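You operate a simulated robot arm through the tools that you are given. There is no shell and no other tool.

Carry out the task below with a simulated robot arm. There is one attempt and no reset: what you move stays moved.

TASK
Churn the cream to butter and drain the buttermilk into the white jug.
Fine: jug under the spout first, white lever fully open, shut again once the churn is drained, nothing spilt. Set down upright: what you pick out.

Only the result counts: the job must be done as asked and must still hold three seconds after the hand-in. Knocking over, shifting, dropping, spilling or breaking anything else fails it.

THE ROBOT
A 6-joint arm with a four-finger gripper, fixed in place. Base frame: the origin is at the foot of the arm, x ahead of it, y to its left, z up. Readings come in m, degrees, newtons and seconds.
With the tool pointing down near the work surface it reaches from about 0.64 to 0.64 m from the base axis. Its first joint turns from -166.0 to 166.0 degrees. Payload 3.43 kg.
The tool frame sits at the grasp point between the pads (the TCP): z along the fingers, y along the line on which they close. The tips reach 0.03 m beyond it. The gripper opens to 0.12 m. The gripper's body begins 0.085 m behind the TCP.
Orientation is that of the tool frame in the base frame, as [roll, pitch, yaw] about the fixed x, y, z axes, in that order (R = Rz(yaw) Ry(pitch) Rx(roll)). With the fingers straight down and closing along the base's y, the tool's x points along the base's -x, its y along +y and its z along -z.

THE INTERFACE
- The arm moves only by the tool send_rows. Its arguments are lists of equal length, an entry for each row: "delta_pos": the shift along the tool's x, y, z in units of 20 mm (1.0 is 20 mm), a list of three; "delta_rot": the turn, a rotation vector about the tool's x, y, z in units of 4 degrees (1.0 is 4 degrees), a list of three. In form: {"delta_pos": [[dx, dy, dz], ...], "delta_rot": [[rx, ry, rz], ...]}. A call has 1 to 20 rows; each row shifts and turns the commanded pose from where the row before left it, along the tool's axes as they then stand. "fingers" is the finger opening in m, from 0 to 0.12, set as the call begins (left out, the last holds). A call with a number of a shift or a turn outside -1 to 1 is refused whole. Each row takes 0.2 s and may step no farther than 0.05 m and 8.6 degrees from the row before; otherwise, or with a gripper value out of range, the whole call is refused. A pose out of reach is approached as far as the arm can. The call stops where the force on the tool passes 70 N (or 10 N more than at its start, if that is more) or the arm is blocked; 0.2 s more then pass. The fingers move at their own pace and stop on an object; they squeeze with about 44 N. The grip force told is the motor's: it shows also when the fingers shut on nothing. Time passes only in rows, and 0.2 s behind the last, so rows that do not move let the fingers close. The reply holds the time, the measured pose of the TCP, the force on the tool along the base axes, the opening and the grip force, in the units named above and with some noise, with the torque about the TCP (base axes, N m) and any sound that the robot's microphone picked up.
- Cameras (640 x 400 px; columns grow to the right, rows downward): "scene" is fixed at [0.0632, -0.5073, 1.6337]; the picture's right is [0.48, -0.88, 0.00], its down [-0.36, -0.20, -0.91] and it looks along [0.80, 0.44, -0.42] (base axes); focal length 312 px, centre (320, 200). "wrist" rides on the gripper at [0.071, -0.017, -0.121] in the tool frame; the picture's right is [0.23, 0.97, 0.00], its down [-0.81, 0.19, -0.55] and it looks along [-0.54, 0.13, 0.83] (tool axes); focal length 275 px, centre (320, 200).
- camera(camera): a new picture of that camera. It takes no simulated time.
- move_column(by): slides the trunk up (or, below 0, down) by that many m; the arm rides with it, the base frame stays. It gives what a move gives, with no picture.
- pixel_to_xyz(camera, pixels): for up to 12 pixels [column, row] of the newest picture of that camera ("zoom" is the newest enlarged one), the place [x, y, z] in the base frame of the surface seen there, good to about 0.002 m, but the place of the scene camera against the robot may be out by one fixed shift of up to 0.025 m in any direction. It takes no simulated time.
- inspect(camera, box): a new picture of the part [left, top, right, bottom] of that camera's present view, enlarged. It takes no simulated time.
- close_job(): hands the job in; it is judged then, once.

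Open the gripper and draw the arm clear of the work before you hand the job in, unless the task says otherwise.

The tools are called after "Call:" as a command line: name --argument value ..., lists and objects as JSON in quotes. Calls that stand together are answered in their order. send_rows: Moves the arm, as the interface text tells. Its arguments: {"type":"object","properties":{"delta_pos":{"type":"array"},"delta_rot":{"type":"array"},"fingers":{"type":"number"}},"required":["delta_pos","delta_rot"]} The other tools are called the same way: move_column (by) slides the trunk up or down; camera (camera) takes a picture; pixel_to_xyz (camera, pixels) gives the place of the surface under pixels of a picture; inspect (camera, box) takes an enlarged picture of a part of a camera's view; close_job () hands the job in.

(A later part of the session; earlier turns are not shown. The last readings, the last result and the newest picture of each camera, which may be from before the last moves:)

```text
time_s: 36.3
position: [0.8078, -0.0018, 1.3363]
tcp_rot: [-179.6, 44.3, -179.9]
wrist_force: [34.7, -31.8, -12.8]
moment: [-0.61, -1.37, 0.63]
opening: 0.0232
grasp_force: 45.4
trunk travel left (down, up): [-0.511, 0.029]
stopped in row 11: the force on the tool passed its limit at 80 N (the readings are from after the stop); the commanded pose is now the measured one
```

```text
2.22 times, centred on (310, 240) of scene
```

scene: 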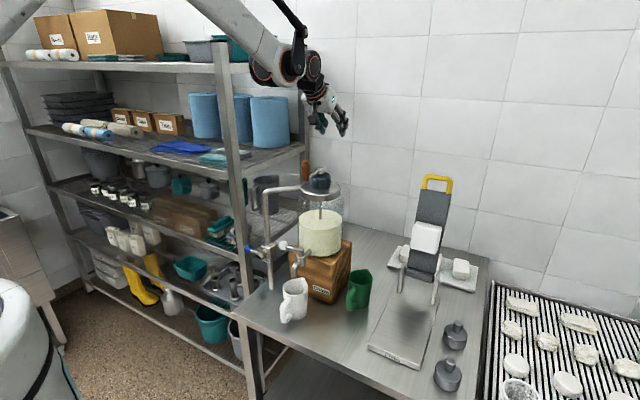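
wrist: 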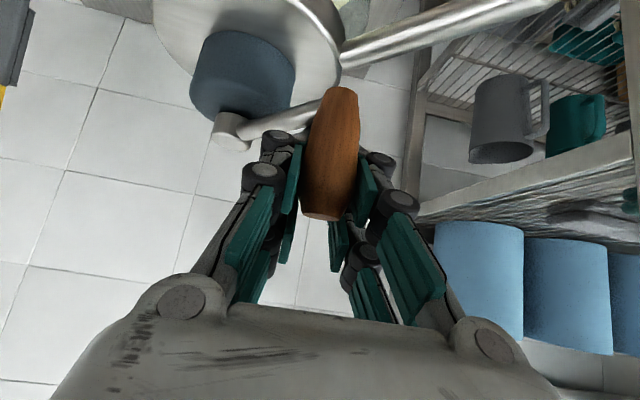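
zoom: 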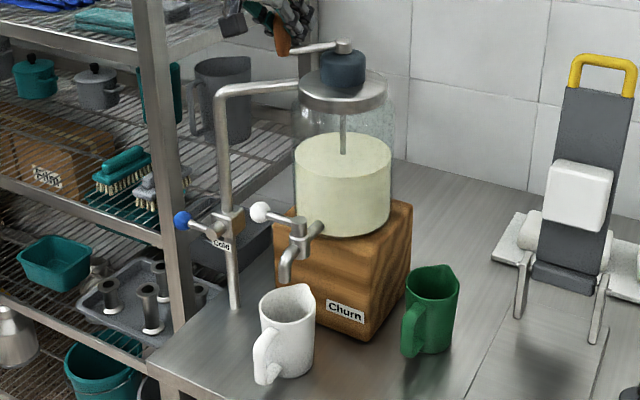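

The force stopped it at φ about 130°, with the tool 11 mm inside the expected circle. I measure the handle and hub again from the wrist camera.

Call:
inspect --camera "wrist" --box '[200, 70, 400, 240]'

Call:
pixel_to_xyz --camera "wrist" --pixels '[[320, 216], [322, 200], [330, 160], [335, 120], [345, 95], [230, 143], [228, 120], [270, 120], [285, 135], [295, 150], [370, 160]]'

Call:
inspect --camera "scene" --box '[260, 130, 340, 190]'

```text
2.35 times, centred on (300, 155) of wrist
```

zoom: 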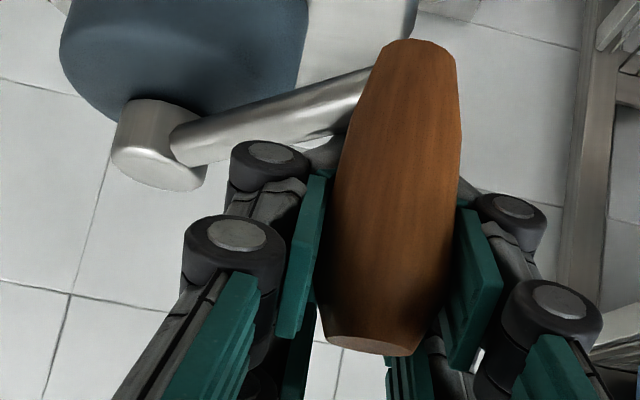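

```text
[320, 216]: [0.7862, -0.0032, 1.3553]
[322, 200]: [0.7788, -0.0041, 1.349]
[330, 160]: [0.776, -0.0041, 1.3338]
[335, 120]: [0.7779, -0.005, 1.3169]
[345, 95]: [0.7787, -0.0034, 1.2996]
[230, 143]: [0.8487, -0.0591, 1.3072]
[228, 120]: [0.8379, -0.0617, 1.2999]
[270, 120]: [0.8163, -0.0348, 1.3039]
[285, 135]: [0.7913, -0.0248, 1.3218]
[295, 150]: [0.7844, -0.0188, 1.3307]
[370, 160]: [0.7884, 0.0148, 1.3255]
```

```text
6.67 times, centred on (300, 160) of scene
```

zoom: 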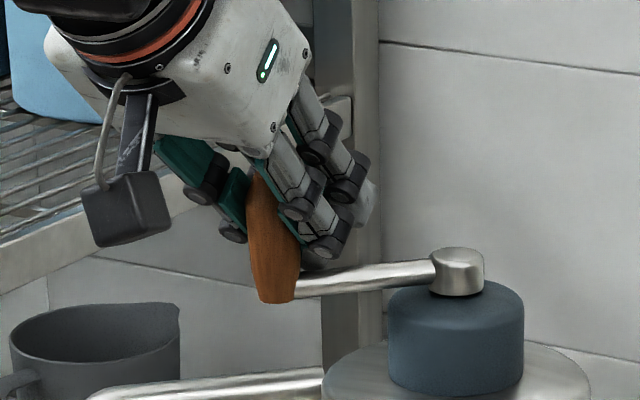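

The handle axis is at (0.789,-0.003), still on the R=0.083 circle about (0.849,-0.060), but the fingertips (z about 1.308) ran against the crank bar (top about 1.311). I loosen the grip, draw back along the fingers, and will regrip with the handle nearer the tips and higher.

Call:
send_rows --delta_pos '[[0, 0, 0], [0, 0, 0], [0, -0.03, -0.7], [0, -0.03, -0.69], [0.27, 0, 0], [0.27, 0, 0], [0, 0, 0]]' --delta_rot '[[0, 0, 0], [0, 0, 0], [0, 0, 0], [0, 0, 0], [0, 0, 0], [0, 0, 0], [0, 0, 0]]' --fingers 0.036

Call:
camera --camera "wrist"

Call:
inspect --camera "scene" --box '[260, 130, 340, 190]'

```text
time_s: 37.9
position: [0.7747, 0.0047, 1.3522]
tcp_rot: [-179.8, 44.4, -179.9]
wrist_force: [-0.2, 0.1, -0.7]
moment: [-0.01, 0.0, -0.01]
opening: 0.0361
grasp_force: 0.1
trunk travel left (down, up): [-0.511, 0.029]
```

```text
taken
```

wrist: 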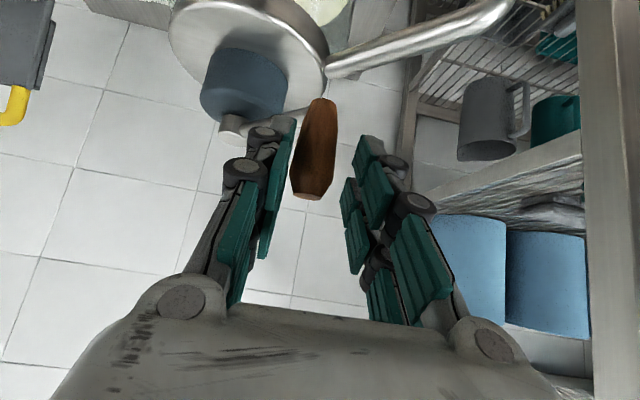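

```text
6.67 times, centred on (300, 160) of scene
```

zoom: 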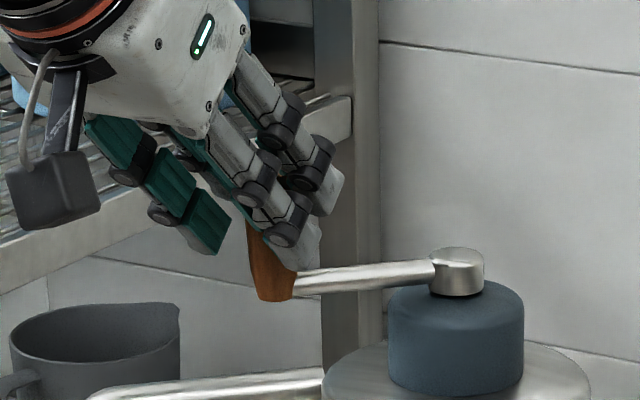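

Force is released. I re-measure the handle from this wrist view.

Call:
pixel_to_xyz --camera "wrist" --pixels '[[308, 197], [310, 185], [315, 150], [318, 120], [232, 128], [275, 130]]'

```text
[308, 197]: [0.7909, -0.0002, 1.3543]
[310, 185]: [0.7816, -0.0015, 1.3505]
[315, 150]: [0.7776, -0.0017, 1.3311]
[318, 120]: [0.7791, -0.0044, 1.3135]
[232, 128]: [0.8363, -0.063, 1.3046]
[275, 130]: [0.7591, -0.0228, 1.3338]
```

The handle axis is (0.790,-0.002). I centre the fingers on it (TCP 8 mm behind, z 1.349) and close.

Call:
send_rows --delta_pos '[[-0.15, -0.335, 0.37], [0, 0, 0]]' --delta_rot '[[0, 0.15, 0], [0, 0, 0]]'

Call:
send_rows --delta_pos '[[0, 0, 0], [0, 0, 0]]' --delta_rot '[[0, 0, 0], [0, 0, 0]]' --fingers 0.0

Call:
camera --camera "wrist"

Call:
inspect --camera "scene" --box '[260, 130, 340, 190]'

```text
time_s: 38.5
position: [0.7814, -0.0032, 1.3503]
tcp_rot: [-179.7, 43.9, -179.9]
wrist_force: [-0.7, 0.2, 0.4]
moment: [-0.02, -0.01, -0.03]
opening: 0.0359
grasp_force: 0.0
trunk travel left (down, up): [-0.511, 0.029]
```

```text
time_s: 39.1
position: [0.7808, -0.0013, 1.3509]
tcp_rot: [-179.6, 43.8, -179.8]
wrist_force: [-2.2, 3.8, -4.0]
moment: [0.02, 0.12, 0.06]
opening: 0.0228
grasp_force: 44.8
trunk travel left (down, up): [-0.511, 0.029]
```

```text
taken
```

wrist: 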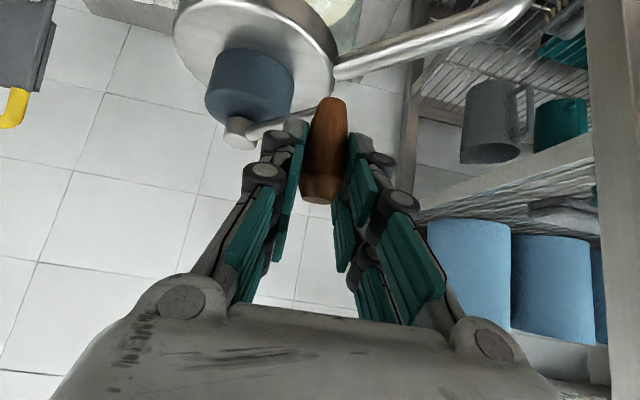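

```text
6.67 times, centred on (300, 160) of scene
```

zoom: 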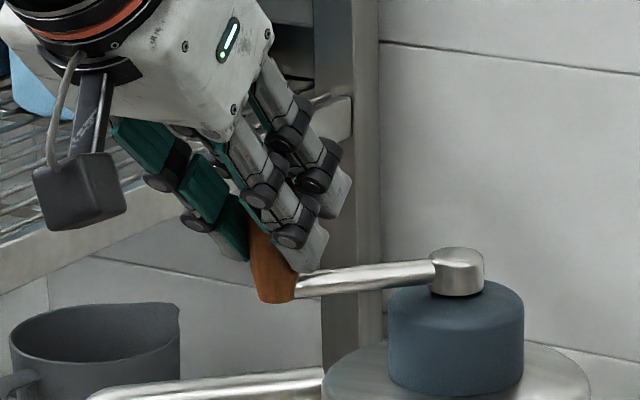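

Gripped at 0.0228 m with the tips now above the bar. I finish the turn: 45° to φ 180.

Call:
send_rows --delta_pos '[[0.305, -0.498, -0.292], [0.3147, -0.755, -0.3016], [0.1945, -0.8291, -0.1864], [0.0658, -0.867, -0.0631]]' --delta_rot '[[0, 0, 0], [0, 0, 0], [0, 0, 0], [0, 0, 0]]'

Call:
camera --camera "wrist"

```text
time_s: 40.1
position: [0.7556, -0.0622, 1.3511]
tcp_rot: [-179.7, 43.9, -179.8]
wrist_force: [-10.2, 3.1, -8.4]
moment: [0.31, 0.05, 0.34]
opening: 0.0228
grasp_force: 44.8
trunk travel left (down, up): [-0.511, 0.029]
```

```text
taken
```

wrist: 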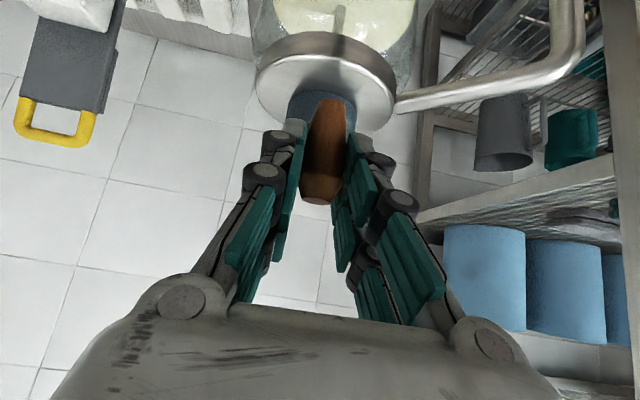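

First turn complete. I continue with 20 rows (240°).

Call:
send_rows --delta_pos '[[-0.0658, -0.867, 0.0631], [-0.1945, -0.8291, 0.1864], [-0.3147, -0.755, 0.3016], [-0.4212, -0.6479, 0.4037], [-0.5092, -0.5124, 0.4881], [-0.575, -0.3546, 0.5511], [-0.6156, -0.1813, 0.5901], [-0.6294, 0, 0.6033], [-0.6156, 0.1813, 0.5901], [-0.575, 0.3546, 0.5511], [-0.5092, 0.5124, 0.4881], [-0.4212, 0.6479, 0.4037], [-0.3147, 0.755, 0.3016], [-0.1945, 0.8291, 0.1864], [-0.0658, 0.867, 0.0631], [0.0658, 0.867, -0.0631], [0.1945, 0.8291, -0.1864], [0.3147, 0.755, -0.3016], [0.4212, 0.6479, -0.4037], [0.5092, 0.5124, -0.4881]]' --delta_rot '[[0, 0, 0], [0, 0, 0], [0, 0, 0], [0, 0, 0], [0, 0, 0], [0, 0, 0], [0, 0, 0], [0, 0, 0], [0, 0, 0], [0, 0, 0], [0, 0, 0], [0, 0, 0], [0, 0, 0], [0, 0, 0], [0, 0, 0], [0, 0, 0], [0, 0, 0], [0, 0, 0], [0, 0, 0], [0, 0, 0]]'

Call:
camera --camera "wrist"

Call:
inspect --camera "scene" --box '[250, 150, 370, 330]'

```text
time_s: 44.3
position: [0.8826, 0.0147, 1.3511]
tcp_rot: [-179.7, 43.8, -179.7]
wrist_force: [7.3, 12.0, 13.3]
moment: [0.22, -0.45, 0.21]
opening: 0.0232
grasp_force: 44.7
trunk travel left (down, up): [-0.511, 0.029]
```

```text
taken
```

wrist: 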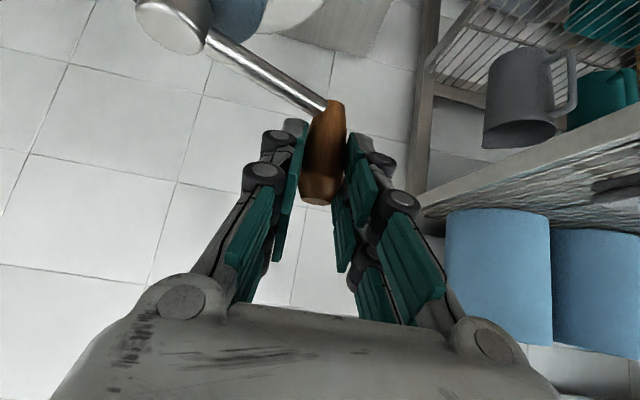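

```text
2.22 times, centred on (310, 240) of scene
```

zoom: 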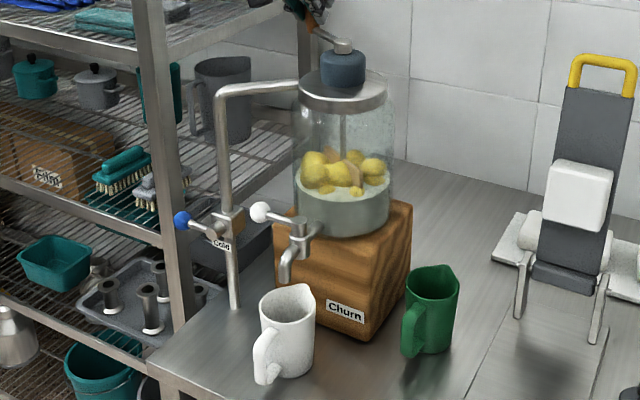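

Yellow butter lumps now float on thin buttermilk in the jar. I zoom in on the jar before turning any further.

Call:
inspect --camera "scene" --box '[290, 185, 350, 265]'

```text
5.00 times, centred on (320, 225) of scene
```

zoom: 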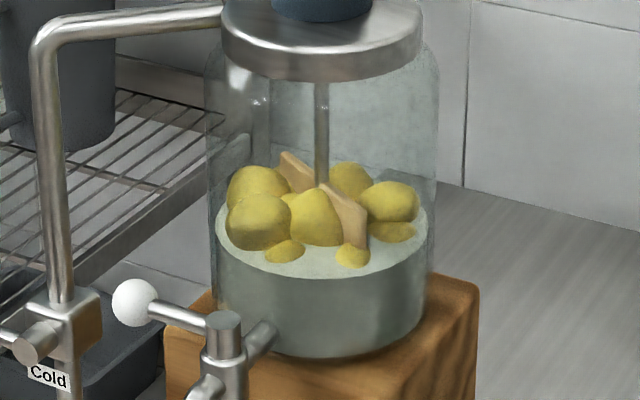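

Butter lumps and thin buttermilk are clearly separated. I turn the remaining 120° back to the crank's original position and compare.

Call:
send_rows --delta_pos '[[0.575, 0.3546, -0.5511], [0.6156, 0.1813, -0.5901], [0.6294, 0, -0.6033], [0.6156, -0.1813, -0.5901], [0.575, -0.3546, -0.5511], [0.5092, -0.5124, -0.4881], [0.4212, -0.6479, -0.4037], [0.3147, -0.755, -0.3016], [0.1945, -0.8291, -0.1864], [0.0658, -0.867, -0.0631]]' --delta_rot '[[0, 0, 0], [0, 0, 0], [0, 0, 0], [0, 0, 0], [0, 0, 0], [0, 0, 0], [0, 0, 0], [0, 0, 0], [0, 0, 0], [0, 0, 0]]'

Call:
inspect --camera "scene" --box '[290, 185, 350, 265]'

```text
time_s: 46.5
position: [0.7564, -0.0641, 1.3503]
tcp_rot: [-179.8, 43.8, -179.8]
wrist_force: [-10.5, 2.3, -11.5]
moment: [0.41, -0.22, 0.22]
opening: 0.0232
grasp_force: 44.7
trunk travel left (down, up): [-0.511, 0.029]
```

```text
5.00 times, centred on (320, 225) of scene
```

zoom: 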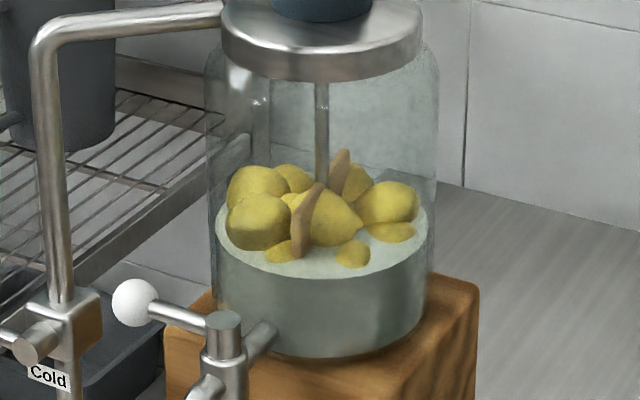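

No further change: it is butter. I release the handle and back off along the fingers.

Call:
send_rows --delta_pos '[[0, 0, 0], [0, 0, 0], [0, 0, -0.5], [0, 0, -1], [0, 0, -1], [0, 0, -1], [0, 0, -1], [0, 0, -1], [0, 0, -1], [0, 0, -1], [0, 0, -1], [0, 0, -1], [0, 0, -1], [0, 0, -1], [0, 0, -1]]' --delta_rot '[[0, 0, 0], [0, 0, 0], [0, 0, 0], [0, 0, 0], [0, 0, 0], [0, 0, 0], [0, 0, 0], [0, 0, 0], [0, 0, 0], [0, 0, 0], [0, 0, 0], [0, 0, 0], [0, 0, 0], [0, 0, 0], [0, 0, 0]]' --fingers 0.06

Call:
camera --camera "scene"

```text
time_s: 49.7
position: [0.6634, -0.0751, 1.5203]
tcp_rot: [-179.9, 43.6, 179.7]
wrist_force: [1.0, -0.7, -0.2]
moment: [0.03, -0.02, -0.01]
opening: 0.0603
grasp_force: 0.1
trunk travel left (down, up): [-0.511, 0.029]
stopped in row 15: the arm was blocked; the commanded pose is now the measured one
```

```text
taken
```

scene: 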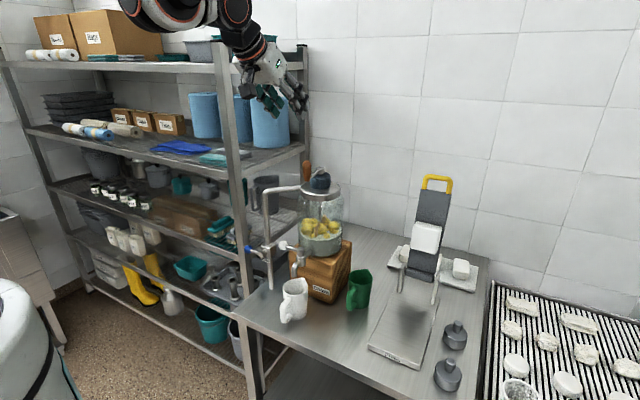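

The arm hit a joint stop high up, clear of everything. I move down and back to (0.55, z 1.43), a pose that worked earlier.

Call:
send_rows --delta_pos '[[0.9, 0, -0.08], [0.9, 0, -0.08], [0.9, 0, -0.08], [0.9, 0, -0.08], [0.9, 0, -0.08], [0.9, 0, -0.08], [0.9, 0, -0.08], [0.9, 0, -0.08]]' --delta_rot '[[0, 0, 0], [0, 0, 0], [0, 0, 0], [0, 0, 0], [0, 0, 0], [0, 0, 0], [0, 0, 0], [0, 0, 0]]'

```text
time_s: 51.5
position: [0.5511, -0.0737, 1.4313]
tcp_rot: [-179.8, 43.8, 179.9]
wrist_force: [-0.8, 0.4, 0.0]
moment: [0.01, -0.05, 0.04]
opening: 0.0602
grasp_force: 0.1
trunk travel left (down, up): [-0.511, 0.029]
```

Clear of the churn at x 0.55, I lower the trunk by 0.30 m to lever height.

Call:
move_column --by -0.3

Call:
camera --camera "wrist"

```text
time_s: 54.5
position: [0.5521, -0.0731, 1.1313]
tcp_rot: [-179.8, 43.8, 179.9]
wrist_force: [-1.2, 0.4, -0.7]
moment: [-0.01, 0.01, 0.04]
opening: 0.0598
grasp_force: 0.2
trunk travel left (down, up): [-0.211, 0.329]
```

```text
taken
```

wrist: 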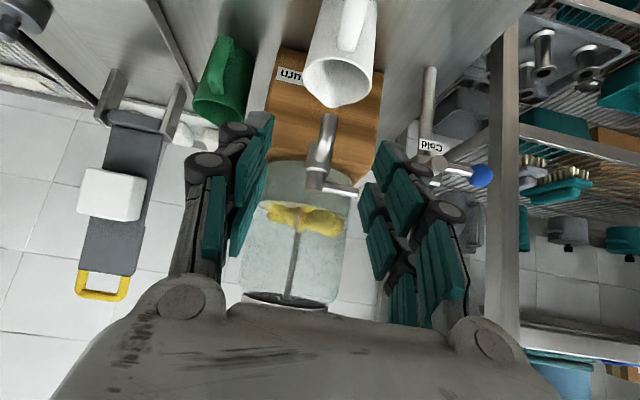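

I tilt the tool to horizontal (46° more) here, in front of the table.

Call:
send_rows --delta_pos '[[0, 0, 0], [0, 0, 0], [0, 0, 0], [0, 0, 0], [0, 0, 0], [0, 0, 0], [0, 0, 0], [0, 0, 0], [0, 0, 0], [0, 0, 0], [0, 0, 0], [0, 0, 0]]' --delta_rot '[[0, -1, 0], [0, -1, 0], [0, -1, 0], [0, -1, 0], [0, -1, 0], [0, -1, 0], [0, -1, 0], [0, -1, 0], [0, -1, 0], [0, -1, 0], [0, -1, 0], [0, -0.5, 0]]'

Call:
camera --camera "scene"

```text
time_s: 57.1
position: [0.5785, -0.0817, 1.2442]
tcp_rot: [-151.0, 89.8, -151.1]
wrist_force: [-0.7, -1.1, -0.1]
moment: [0.03, 0.0, -0.02]
opening: 0.0601
grasp_force: 0.1
out of reach, approached as far as the arm can: row 5, 6, 7, 8, 9, 10, 11, 12
trunk travel left (down, up): [-0.211, 0.329]
```

```text
taken
```

scene: 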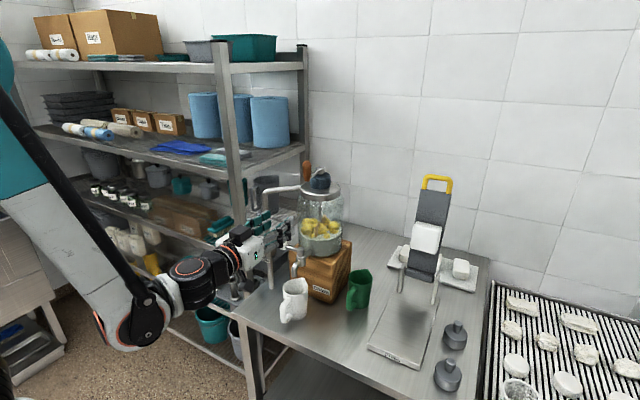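

Orientation is reached but the TCP stands 0.11 m higher than commanded; the trunk should be lower. I first bring the commanded pose up to where the arm actually is.

Call:
send_rows --delta_pos '[[-1, 0, 0.3], [-1, 0, 0.3], [-1, 0, 0.3], [-1, 0, 0.3], [-1, 0, 0.3], [-0.7, 0, 0]]' --delta_rot '[[0, 0, 0], [0, 0, 0], [0, 0, 0], [0, 0, 0], [0, 0, 0], [0, 0, 0]]'

```text
time_s: 58.4
position: [0.6755, -0.0997, 1.3442]
tcp_rot: [-150.1, 89.7, -150.3]
wrist_force: [0.2, -0.2, 0.2]
moment: [0.0, -0.01, 0.01]
opening: 0.0602
grasp_force: 0.0
trunk travel left (down, up): [-0.211, 0.329]
stopped in row 6: the arm was blocked; the commanded pose is now the measured one
```

The commanded pose now equals the measured one, (0.676,-0.100,1.344), fingertips at x 0.705, clear of the crank handle (0.753). I lower the trunk 0.2 m, staying above the tap (top 1.09).

Call:
move_column --by -0.19

Call:
camera --camera "scene"

Call:
camera --camera "wrist"

```text
time_s: 60.5
position: [0.6754, -0.0975, 1.1553]
tcp_rot: [-143.7, 89.7, -143.8]
wrist_force: [0.0, 0.8, 0.1]
moment: [-0.01, -0.03, 0.01]
opening: 0.06
grasp_force: 0.1
trunk travel left (down, up): [-0.021, 0.519]
```

```text
taken
```

scene: 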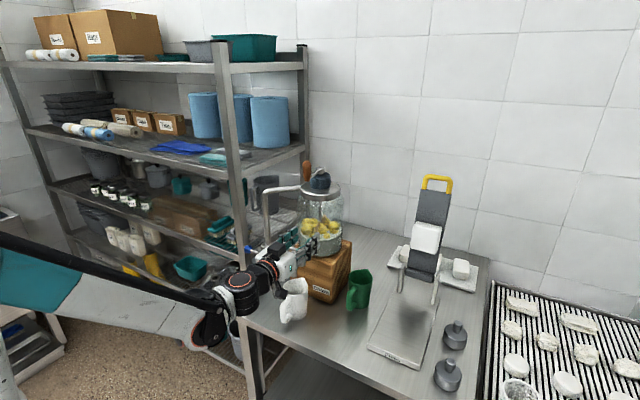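

```text
taken
```

wrist: 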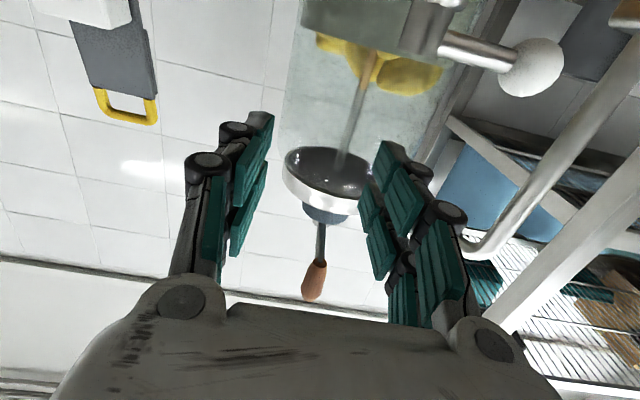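

Now horizontal at (0.675,-0.098,1.155). I retreat 0.08 m and shift +0.1 m in y to face the lever ball, then start the roll of 90° so the fingers close vertically.

Call:
send_rows --delta_pos '[[0, 0.84, -0.65], [0, 0.84, -0.65], [0, 0.84, -0.65], [0, 0.84, -0.65], [0, 0.84, -0.65], [0, 0.84, -0.65]]' --delta_rot '[[0, 0, 0], [0, 0, 0], [0, 0, 0], [0, 0, 0], [0, 0, 0], [0, 0, 0]]'

Call:
send_rows --delta_pos '[[0, 0, 0], [0, 0, 0], [0, 0, 0], [0, 0, 0], [0, 0, 0], [0, 0, 0], [0, 0, 0], [0, 0, 0], [0, 0, 0], [0, 0, 0], [0, 0, 0]]' --delta_rot '[[0, 0, -1], [0, 0, -1], [0, 0, -1], [0, 0, -1], [0, 0, -1], [0, 0, -1], [0, 0, -1], [0, 0, -1], [0, 0, -1], [0, 0, -1], [0, 0, -1]]'

Call:
camera --camera "scene"

Call:
camera --camera "wrist"

```text
time_s: 61.5
position: [0.6922, -0.0416, 1.1485]
tcp_rot: [-162.7, 89.7, -163.4]
wrist_force: [-0.3, 0.2, -0.1]
moment: [-0.02, -0.01, 0.06]
opening: 0.0599
grasp_force: 0.1
trunk travel left (down, up): [-0.021, 0.519]
stopped in row 5: the arm was blocked; the commanded pose is now the measured one
```

```text
time_s: 63.9
position: [0.6895, -0.0403, 1.1495]
tcp_rot: [-90.2, 45.8, -90.7]
wrist_force: [-0.2, 0.7, 0.1]
moment: [0.01, 0.01, -0.01]
opening: 0.0601
grasp_force: 0.0
trunk travel left (down, up): [-0.021, 0.519]
```

```text
taken
```

scene: 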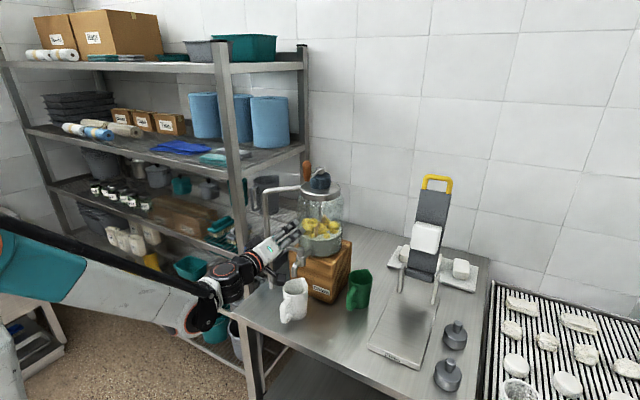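

```text
taken
```

wrist: 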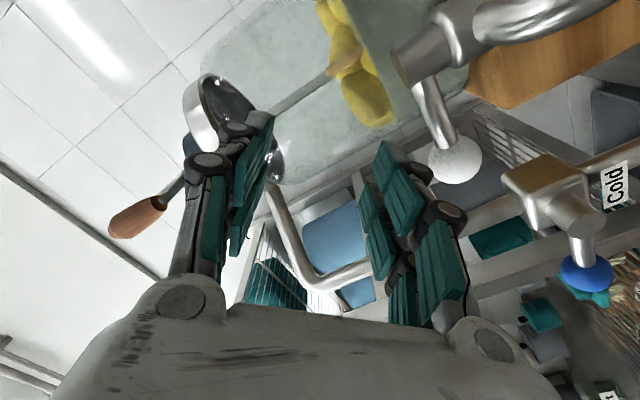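

The arm is hard up against its limits in the horizontal pose. Instead I'll return to the 44° tilt and hook the lever stem with closed fingertips from behind; first I roll back.

Call:
send_rows --delta_pos '[[0, 0, 0], [0, 0, 0], [0, 0, 0], [0, 0, 0], [0, 0, 0], [0, 0, 0], [0, 0, 0], [0, 0, 0], [0, 0, 0], [0, 0, 0], [0, 0, 0]]' --delta_rot '[[0, 0, 1], [0, 0, 1], [0, 0, 1], [0, 0, 1], [0, 0, 1], [0, 0, 1], [0, 0, 1], [0, 0, 1], [0, 0, 1], [0, 0, 1], [0, 0, 1]]' --fingers 0.0

Call:
camera --camera "wrist"

```text
time_s: 66.3
position: [0.6894, -0.0398, 1.1482]
tcp_rot: [-163.9, 89.8, -164.4]
wrist_force: [0.7, -0.5, -0.1]
moment: [0.04, -0.02, 0.0]
opening: 0.0001
grasp_force: 33.5
trunk travel left (down, up): [-0.021, 0.519]
```

```text
taken
```

wrist: 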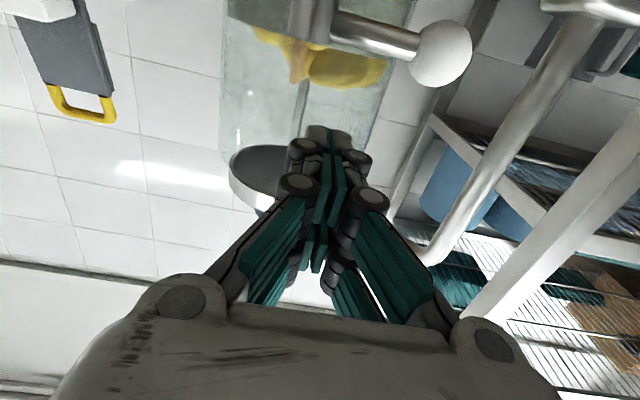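

Fingers closed. The tap and jar are in this view; I read post, stem, ball and jar points.

Call:
pixel_to_xyz --camera "wrist" --pixels '[[440, 52], [440, 20], [375, 38], [400, 42], [345, 28], [310, 25], [330, 40], [240, 60], [380, 110], [300, 100], [230, 110], [260, 175]]'

Call:
inspect --camera "scene" --box '[270, 210, 350, 280]'

```text
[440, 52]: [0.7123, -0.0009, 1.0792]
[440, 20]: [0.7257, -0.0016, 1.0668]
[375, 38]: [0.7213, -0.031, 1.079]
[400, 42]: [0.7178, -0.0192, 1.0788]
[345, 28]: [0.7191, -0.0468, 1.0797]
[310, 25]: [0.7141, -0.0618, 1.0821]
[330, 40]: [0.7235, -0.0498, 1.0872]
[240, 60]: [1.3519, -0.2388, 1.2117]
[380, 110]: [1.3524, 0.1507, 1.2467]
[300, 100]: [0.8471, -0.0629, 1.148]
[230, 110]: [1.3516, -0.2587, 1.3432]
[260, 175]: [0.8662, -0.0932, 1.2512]
```

```text
5.71 times, centred on (310, 245) of scene
```

zoom: 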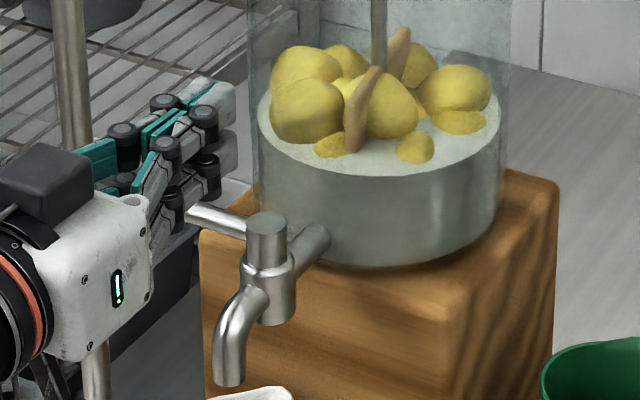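

I read the jar's wall at the liquid level and the block edges for clearance behind the lever.

Call:
pixel_to_xyz --camera "zoom" --pixels '[[300, 200], [350, 230], [265, 180], [270, 215], [495, 190], [215, 235], [290, 260], [250, 330], [310, 240], [60, 190]]'

```text
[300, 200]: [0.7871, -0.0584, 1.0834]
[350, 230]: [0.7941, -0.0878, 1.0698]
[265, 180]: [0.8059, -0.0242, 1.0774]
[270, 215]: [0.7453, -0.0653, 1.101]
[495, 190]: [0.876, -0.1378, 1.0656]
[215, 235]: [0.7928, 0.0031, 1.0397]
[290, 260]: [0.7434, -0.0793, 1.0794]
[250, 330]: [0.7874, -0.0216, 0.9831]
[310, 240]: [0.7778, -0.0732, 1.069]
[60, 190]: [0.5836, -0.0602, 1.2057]
```

The jar front is at x≈0.778 near y -0.03, so there is room behind the stem (back edge 0.731). I raise the trunk 0.19 m first, to be able to tilt back to 44°.

Call:
move_column --by 0.19

Call:
send_rows --delta_pos '[[1, 0, -1], [1, 0, -1], [1, 0, -1], [1, 0, -1], [1, 0, -1]]' --delta_rot '[[0, 0, 0], [0, 0, 0], [0, 0, 0], [0, 0.5, 0], [0, 0.5, 0]]'

```text
time_s: 68.4
position: [0.6906, -0.0408, 1.3391]
tcp_rot: [-152.6, 89.8, -153.1]
wrist_force: [0.5, -0.3, 0.6]
moment: [0.01, -0.02, 0.01]
opening: 0.0001
grasp_force: 33.3
trunk travel left (down, up): [-0.211, 0.329]
```

```text
time_s: 69.6
position: [0.5839, -0.0387, 1.2401]
tcp_rot: [-178.5, 85.7, -178.9]
wrist_force: [-0.7, 0.5, 0.5]
moment: [-0.02, 0.01, 0.02]
opening: 0.0001
grasp_force: 33.0
trunk travel left (down, up): [-0.211, 0.329]
```

Working. Now I tilt back to about 44° while descending toward (0.55, z 1.13).

Call:
send_rows --delta_pos '[[0.56, 0, 0.09], [0.56, 0, 0.09], [0.56, 0, 0.09], [0.56, 0, 0.09], [0.56, 0, 0.09], [0.56, 0, 0.09], [0.56, 0, 0.09], [0.56, 0, 0.09], [0.56, 0, 0.09], [0.56, 0, 0.09], [0, 0, 0]]' --delta_rot '[[0, 1, 0], [0, 1, 0], [0, 1, 0], [0, 1, 0], [0, 1, 0], [0, 1, 0], [0, 1, 0], [0, 1, 0], [0, 1, 0], [0, 1, 0], [0, 0.45, 0]]'

Call:
camera --camera "wrist"

```text
time_s: 72.0
position: [0.5644, -0.0383, 1.1311]
tcp_rot: [-179.8, 43.9, 179.5]
wrist_force: [-0.5, 0.1, 0.3]
moment: [0.0, 0.06, 0.02]
opening: 0.0
grasp_force: 33.7
trunk travel left (down, up): [-0.211, 0.329]
```

```text
taken
```

wrist: 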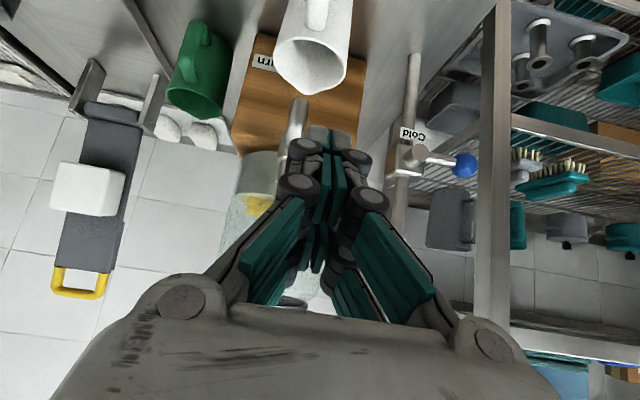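

Tool is at 44° tilt, fingers closed. I move over the gap behind the stem: (0.740,-0.029,1.165), passing above the tap post (top 1.09).

Call:
send_rows --delta_pos '[[-0.936, 0.058, 0.606], [-0.936, 0.058, 0.606], [-0.936, 0.058, 0.606], [-0.936, 0.058, 0.606], [-0.936, 0.058, 0.606], [-0.936, 0.058, 0.606], [-0.936, 0.058, 0.606], [-0.936, 0.058, 0.606], [0, 0, 0]]' --delta_rot '[[0, 0, 0], [0, 0, 0], [0, 0, 0], [0, 0, 0], [0, 0, 0], [0, 0, 0], [0, 0, 0], [0, 0, 0], [0, 0, 0]]'

Call:
camera --camera "wrist"

Call:
inspect --camera "scene" --box '[270, 210, 350, 280]'

```text
time_s: 74.0
position: [0.7349, -0.0304, 1.1679]
tcp_rot: [-179.8, 44.0, 179.7]
wrist_force: [0.6, -0.1, 0.6]
moment: [0.01, 0.02, 0.01]
opening: 0.0002
grasp_force: 33.4
trunk travel left (down, up): [-0.211, 0.329]
```

```text
taken
```

wrist: 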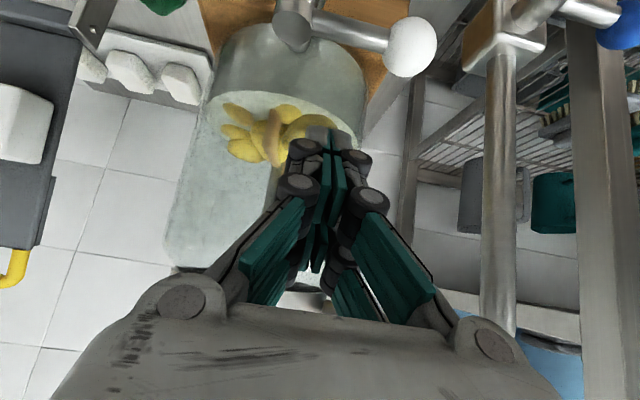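

```text
5.71 times, centred on (310, 245) of scene
```

zoom: 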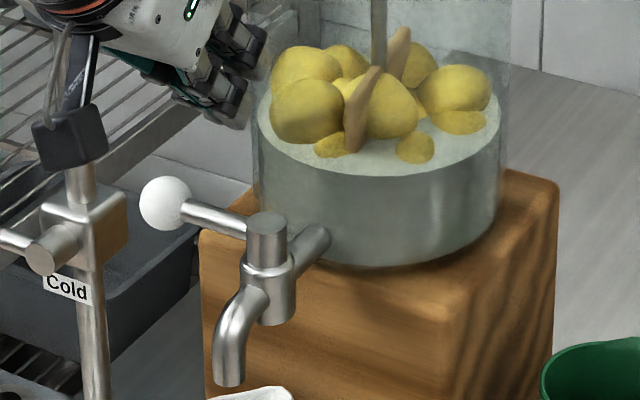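

I verify tip, stem and jar wall positions in this view.

Call:
pixel_to_xyz --camera "wrist" --pixels '[[320, 132], [345, 138], [350, 30], [412, 45], [295, 30], [300, 70], [340, 70], [355, 80], [325, 60], [303, 148], [358, 156]]'

```text
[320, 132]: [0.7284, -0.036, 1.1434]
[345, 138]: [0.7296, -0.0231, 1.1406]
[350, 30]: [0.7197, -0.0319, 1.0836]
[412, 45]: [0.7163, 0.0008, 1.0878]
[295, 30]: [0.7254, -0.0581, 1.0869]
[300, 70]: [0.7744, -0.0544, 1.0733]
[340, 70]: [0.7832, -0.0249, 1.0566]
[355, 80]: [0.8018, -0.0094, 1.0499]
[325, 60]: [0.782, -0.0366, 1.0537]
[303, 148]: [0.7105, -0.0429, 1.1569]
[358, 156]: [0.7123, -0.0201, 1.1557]
```

In this view the finger chains reach about 0.022 m to the underside. I descend 0.055 m vertically into the gap behind the stem, leaving ~8 mm to the jar.

Call:
send_rows --delta_pos '[[0.475, 0, 0.492], [0.475, 0, 0.492], [0.475, 0, 0.492], [0.475, 0, 0.492], [0, 0, 0]]' --delta_rot '[[0, 0, 0], [0, 0, 0], [0, 0, 0], [0, 0, 0], [0, 0, 0]]'

Call:
camera --camera "wrist"

Call:
inspect --camera "scene" --box '[270, 210, 350, 280]'

```text
time_s: 75.2
position: [0.734, -0.0292, 1.1125]
tcp_rot: [-179.8, 44.0, 179.5]
wrist_force: [1.4, -0.5, 1.1]
moment: [0.01, -0.01, 0.03]
opening: 0.0001
grasp_force: 33.5
trunk travel left (down, up): [-0.211, 0.329]
```

```text
taken
```

wrist: 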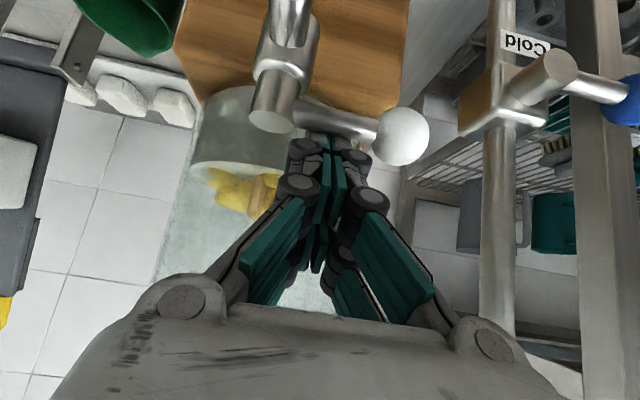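

```text
5.71 times, centred on (310, 245) of scene
```

zoom: 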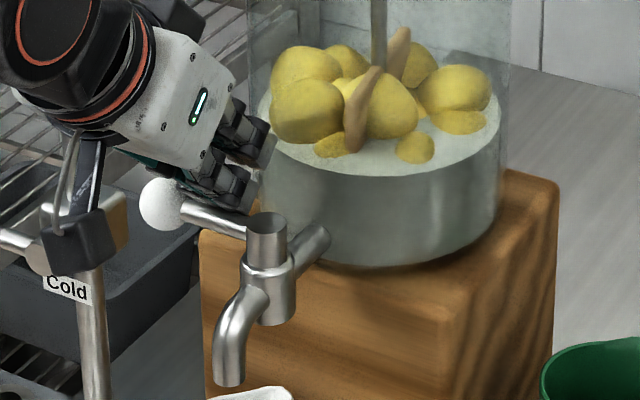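

The tips sit behind the stem between post and ball. I pull 14 mm toward -x and check.

Call:
send_rows --delta_pos '[[0.245, 0, -0.236], [0.245, 0, -0.236], [0, 0, 0]]' --delta_rot '[[0, 0, 0], [0, 0, 0], [0, 0, 0]]'

Call:
camera --camera "wrist"

Call:
inspect --camera "scene" --box '[270, 210, 350, 280]'

```text
time_s: 76.0
position: [0.7202, -0.0303, 1.1118]
tcp_rot: [-179.9, 44.1, 179.6]
wrist_force: [4.4, 1.9, 4.9]
moment: [-0.03, -0.12, 0.07]
opening: 0.0
grasp_force: 32.9
trunk travel left (down, up): [-0.211, 0.329]
```

```text
taken
```

wrist: 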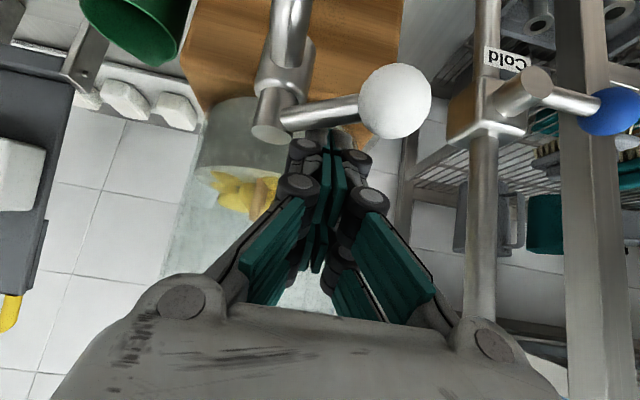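

```text
5.71 times, centred on (310, 245) of scene
```

zoom: 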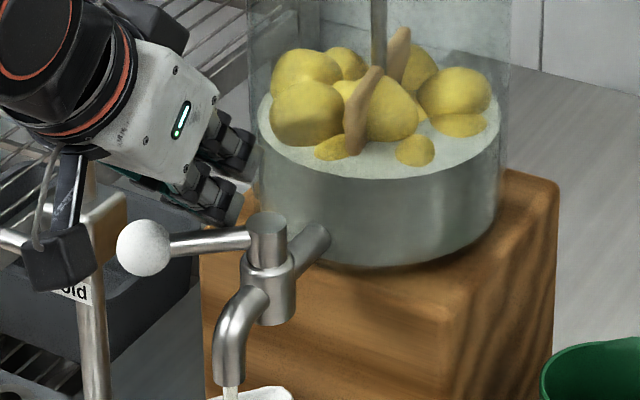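

The lever swings and buttermilk starts to flow (zoom (230,390)) into the jug. I keep pulling 22 mm more.

Call:
send_rows --delta_pos '[[0.26, 0, -0.25], [0.26, 0, -0.25], [0.26, 0, -0.25], [0, 0, 0]]' --delta_rot '[[0, 0, 0], [0, 0, 0], [0, 0, 0], [0, 0, 0]]'

Call:
camera --camera "wrist"

Call:
inspect --camera "scene" --box '[270, 220, 340, 320]'

```text
time_s: 77.0
position: [0.6989, -0.0295, 1.1118]
tcp_rot: [-179.9, 43.8, 179.5]
wrist_force: [-0.5, 0.9, 0.0]
moment: [0.0, 0.0, -0.02]
opening: 0.0
grasp_force: 33.8
trunk travel left (down, up): [-0.211, 0.329]
```

```text
taken
```

wrist: 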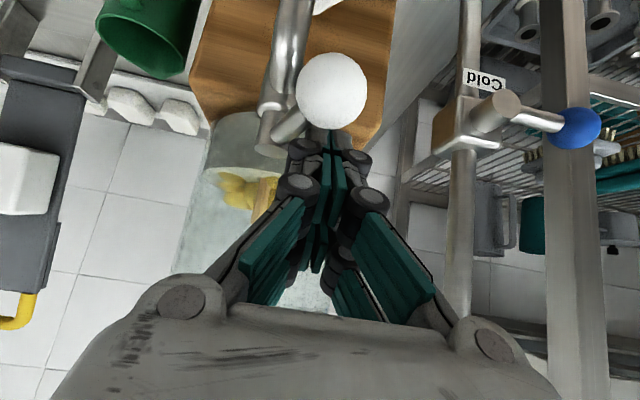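

```text
4.00 times, centred on (305, 270) of scene
```

zoom: 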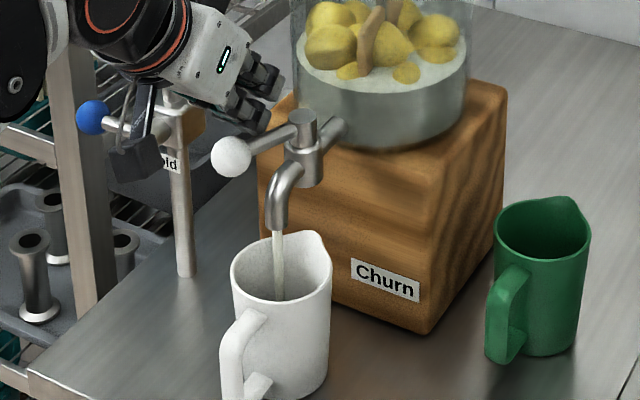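

The stream runs cleanly into the jug. I read the ball's new place, then will push it the rest of the way from its +y side.

Call:
pixel_to_xyz --camera "wrist" --pixels '[[332, 90], [290, 125], [265, 130], [320, 133], [345, 140]]'

```text
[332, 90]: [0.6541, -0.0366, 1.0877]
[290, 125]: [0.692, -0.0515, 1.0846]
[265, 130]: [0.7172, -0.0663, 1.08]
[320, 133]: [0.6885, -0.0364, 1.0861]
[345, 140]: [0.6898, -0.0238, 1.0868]
```

The lever is at about 67°. I shift 10 mm toward -x to keep off the post, then push in -y in 3 mm steps toward the stop.

Call:
send_rows --delta_pos '[[0.36, 0, -0.347], [0, -0.2, 0], [0, -0.2, 0], [0, -0.2, 0], [0, -0.1, 0]]' --delta_rot '[[0, 0, 0], [0, 0, 0], [0, 0, 0], [0, 0, 0], [0, 0, 0]]'

Call:
camera --camera "wrist"

Call:
inspect --camera "scene" --box '[270, 220, 340, 320]'

```text
time_s: 78.2
position: [0.6895, -0.0427, 1.1107]
tcp_rot: [-179.9, 44.0, 179.6]
wrist_force: [-2.6, 9.2, -0.3]
moment: [0.29, 0.08, -0.06]
opening: 0.0001
grasp_force: 33.3
trunk travel left (down, up): [-0.211, 0.329]
```

```text
taken
```

wrist: 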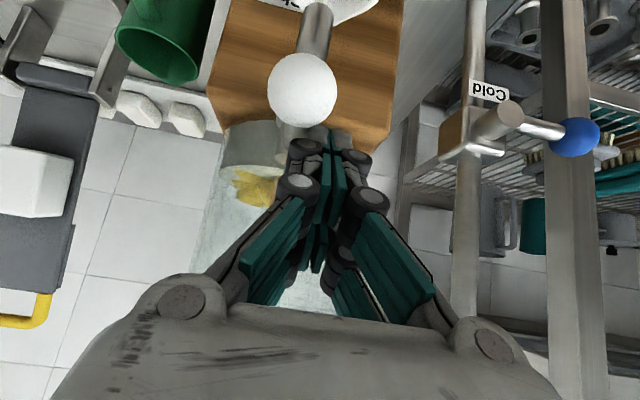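

```text
4.00 times, centred on (305, 270) of scene
```

zoom: 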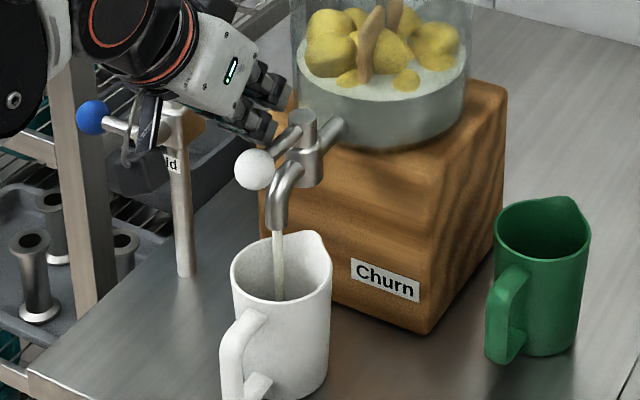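

9 N now on the fingers. I read the ball again to see the lever angle.

Call:
pixel_to_xyz --camera "wrist" --pixels '[[301, 92], [315, 30]]'

Call:
send_rows --delta_pos '[[0, -0.15, 0], [0, 0, 0]]' --delta_rot '[[0, 0, 0], [0, 0, 0]]'

Call:
camera --camera "wrist"

```text
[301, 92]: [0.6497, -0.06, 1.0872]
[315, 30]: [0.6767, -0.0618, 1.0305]
```

```text
time_s: 78.8
position: [0.6889, -0.0414, 1.1122]
tcp_rot: [-179.8, 44.0, 179.6]
wrist_force: [-2.7, 25.3, -0.5]
moment: [0.82, 0.13, -0.08]
opening: 0.0
grasp_force: 33.4
trunk travel left (down, up): [-0.211, 0.329]
```

```text
taken
```

wrist: 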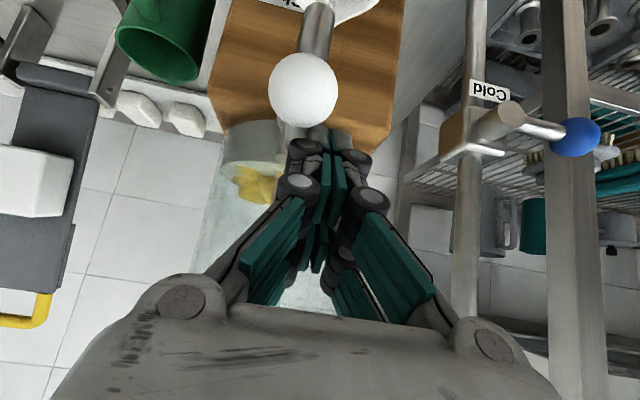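

Ball is at y -0.06, in line with the spout, and force rose to 25 N without motion: the lever is against its open stop. I back off, lift, and cross over to the lever's -y side while it drains.

Call:
send_rows --delta_pos '[[0, 0.5, 0], [0, 0.5, 0], [-0.87, 0, -0.9], [-0.87, 0, -0.9], [0, -0.9, 0], [0, -0.9, 0], [0, -0.9, 0], [0, -0.9, 0], [0, -0.9, 0]]' --delta_rot '[[0, 0, 0], [0, 0, 0], [0, 0, 0], [0, 0, 0], [0, 0, 0], [0, 0, 0], [0, 0, 0], [0, 0, 0], [0, 0, 0]]'

Call:
camera --camera "wrist"

Call:
inspect --camera "scene" --box '[260, 190, 350, 320]'

```text
time_s: 80.8
position: [0.6895, -0.1173, 1.162]
tcp_rot: [-179.9, 44.0, 179.6]
wrist_force: [0.1, -0.4, 0.2]
moment: [0.02, 0.01, 0.0]
opening: 0.0001
grasp_force: 33.8
trunk travel left (down, up): [-0.211, 0.329]
```

```text
taken
```

wrist: 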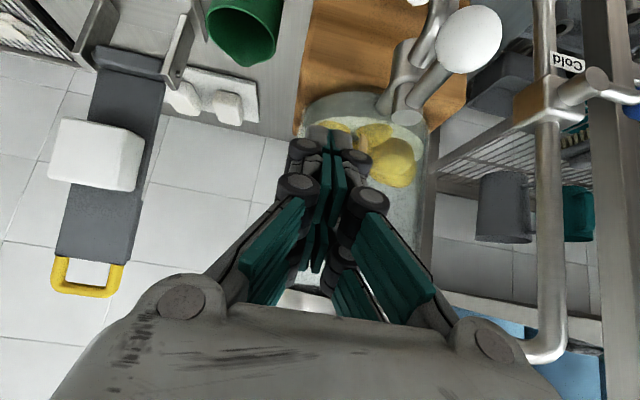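

```text
3.08 times, centred on (305, 255) of scene
```

zoom: 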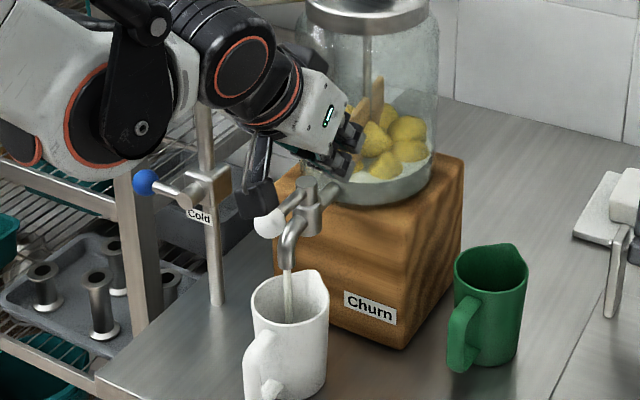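

The level is falling quickly. I check how full the jug is.

Call:
inspect --camera "scene" --box '[275, 260, 315, 310]'

Call:
inspect --camera "scene" --box '[295, 200, 345, 260]'

```text
8.00 times, centred on (295, 285) of scene
```

zoom: 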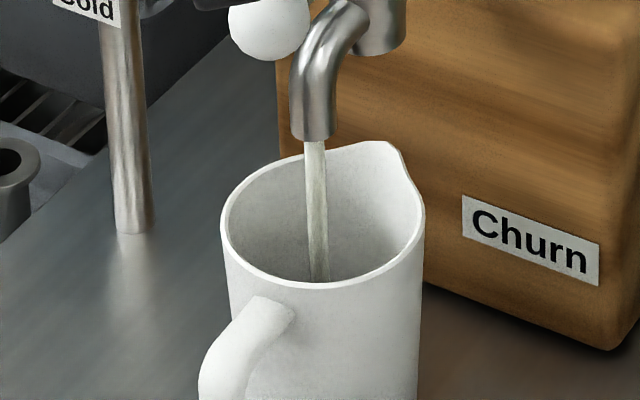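

```text
6.67 times, centred on (320, 230) of scene
```

zoom: 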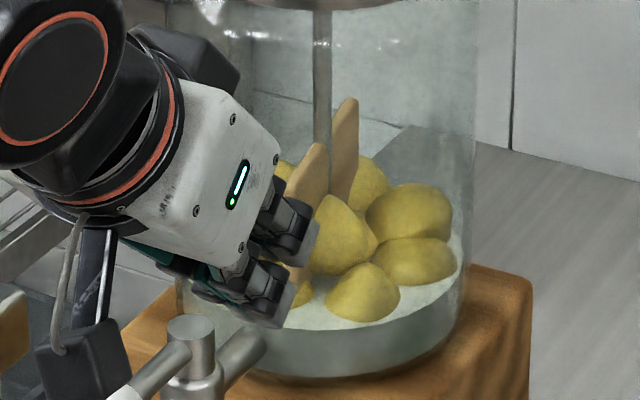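

The jug is far from full; the churn still holds a thin layer. I lower the closed fingertips beside the lever ball on its -y side (TCP about (0.668,-0.117,1.10)).

Call:
send_rows --delta_pos '[[0.968, 0, 0.488], [0.968, 0, 0.488], [0.968, 0, 0.488], [0, 0, 0]]' --delta_rot '[[0, 0, 0], [0, 0, 0], [0, 0, 0], [0, 0, 0]]'

Call:
camera --camera "wrist"

Call:
inspect --camera "scene" --box '[260, 190, 350, 320]'

```text
time_s: 81.8
position: [0.6666, -0.1173, 1.1012]
tcp_rot: [-179.8, 43.9, 179.6]
wrist_force: [0.0, 0.0, 0.4]
moment: [0.03, -0.01, -0.01]
opening: 0.0
grasp_force: 33.1
trunk travel left (down, up): [-0.211, 0.329]
```

```text
taken
```

wrist: 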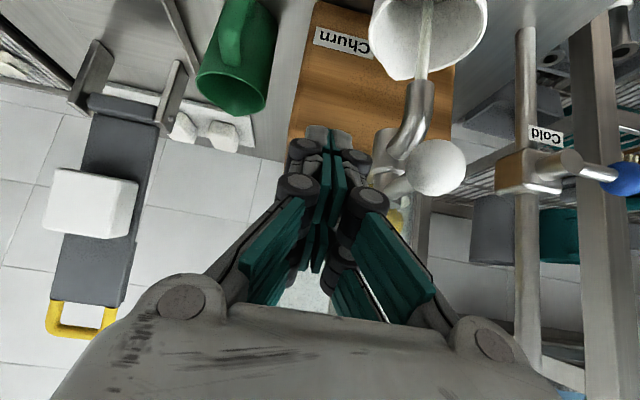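

```text
3.08 times, centred on (305, 255) of scene
```

zoom: 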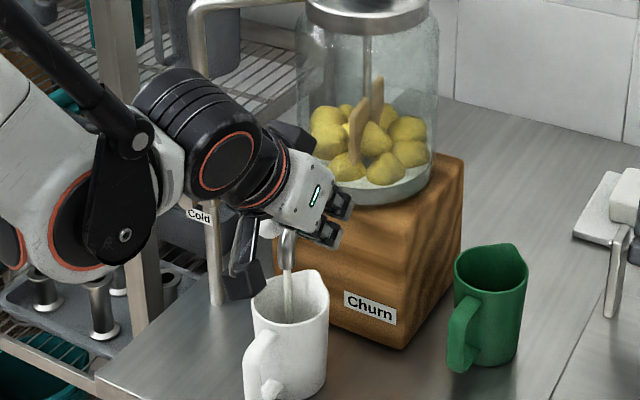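

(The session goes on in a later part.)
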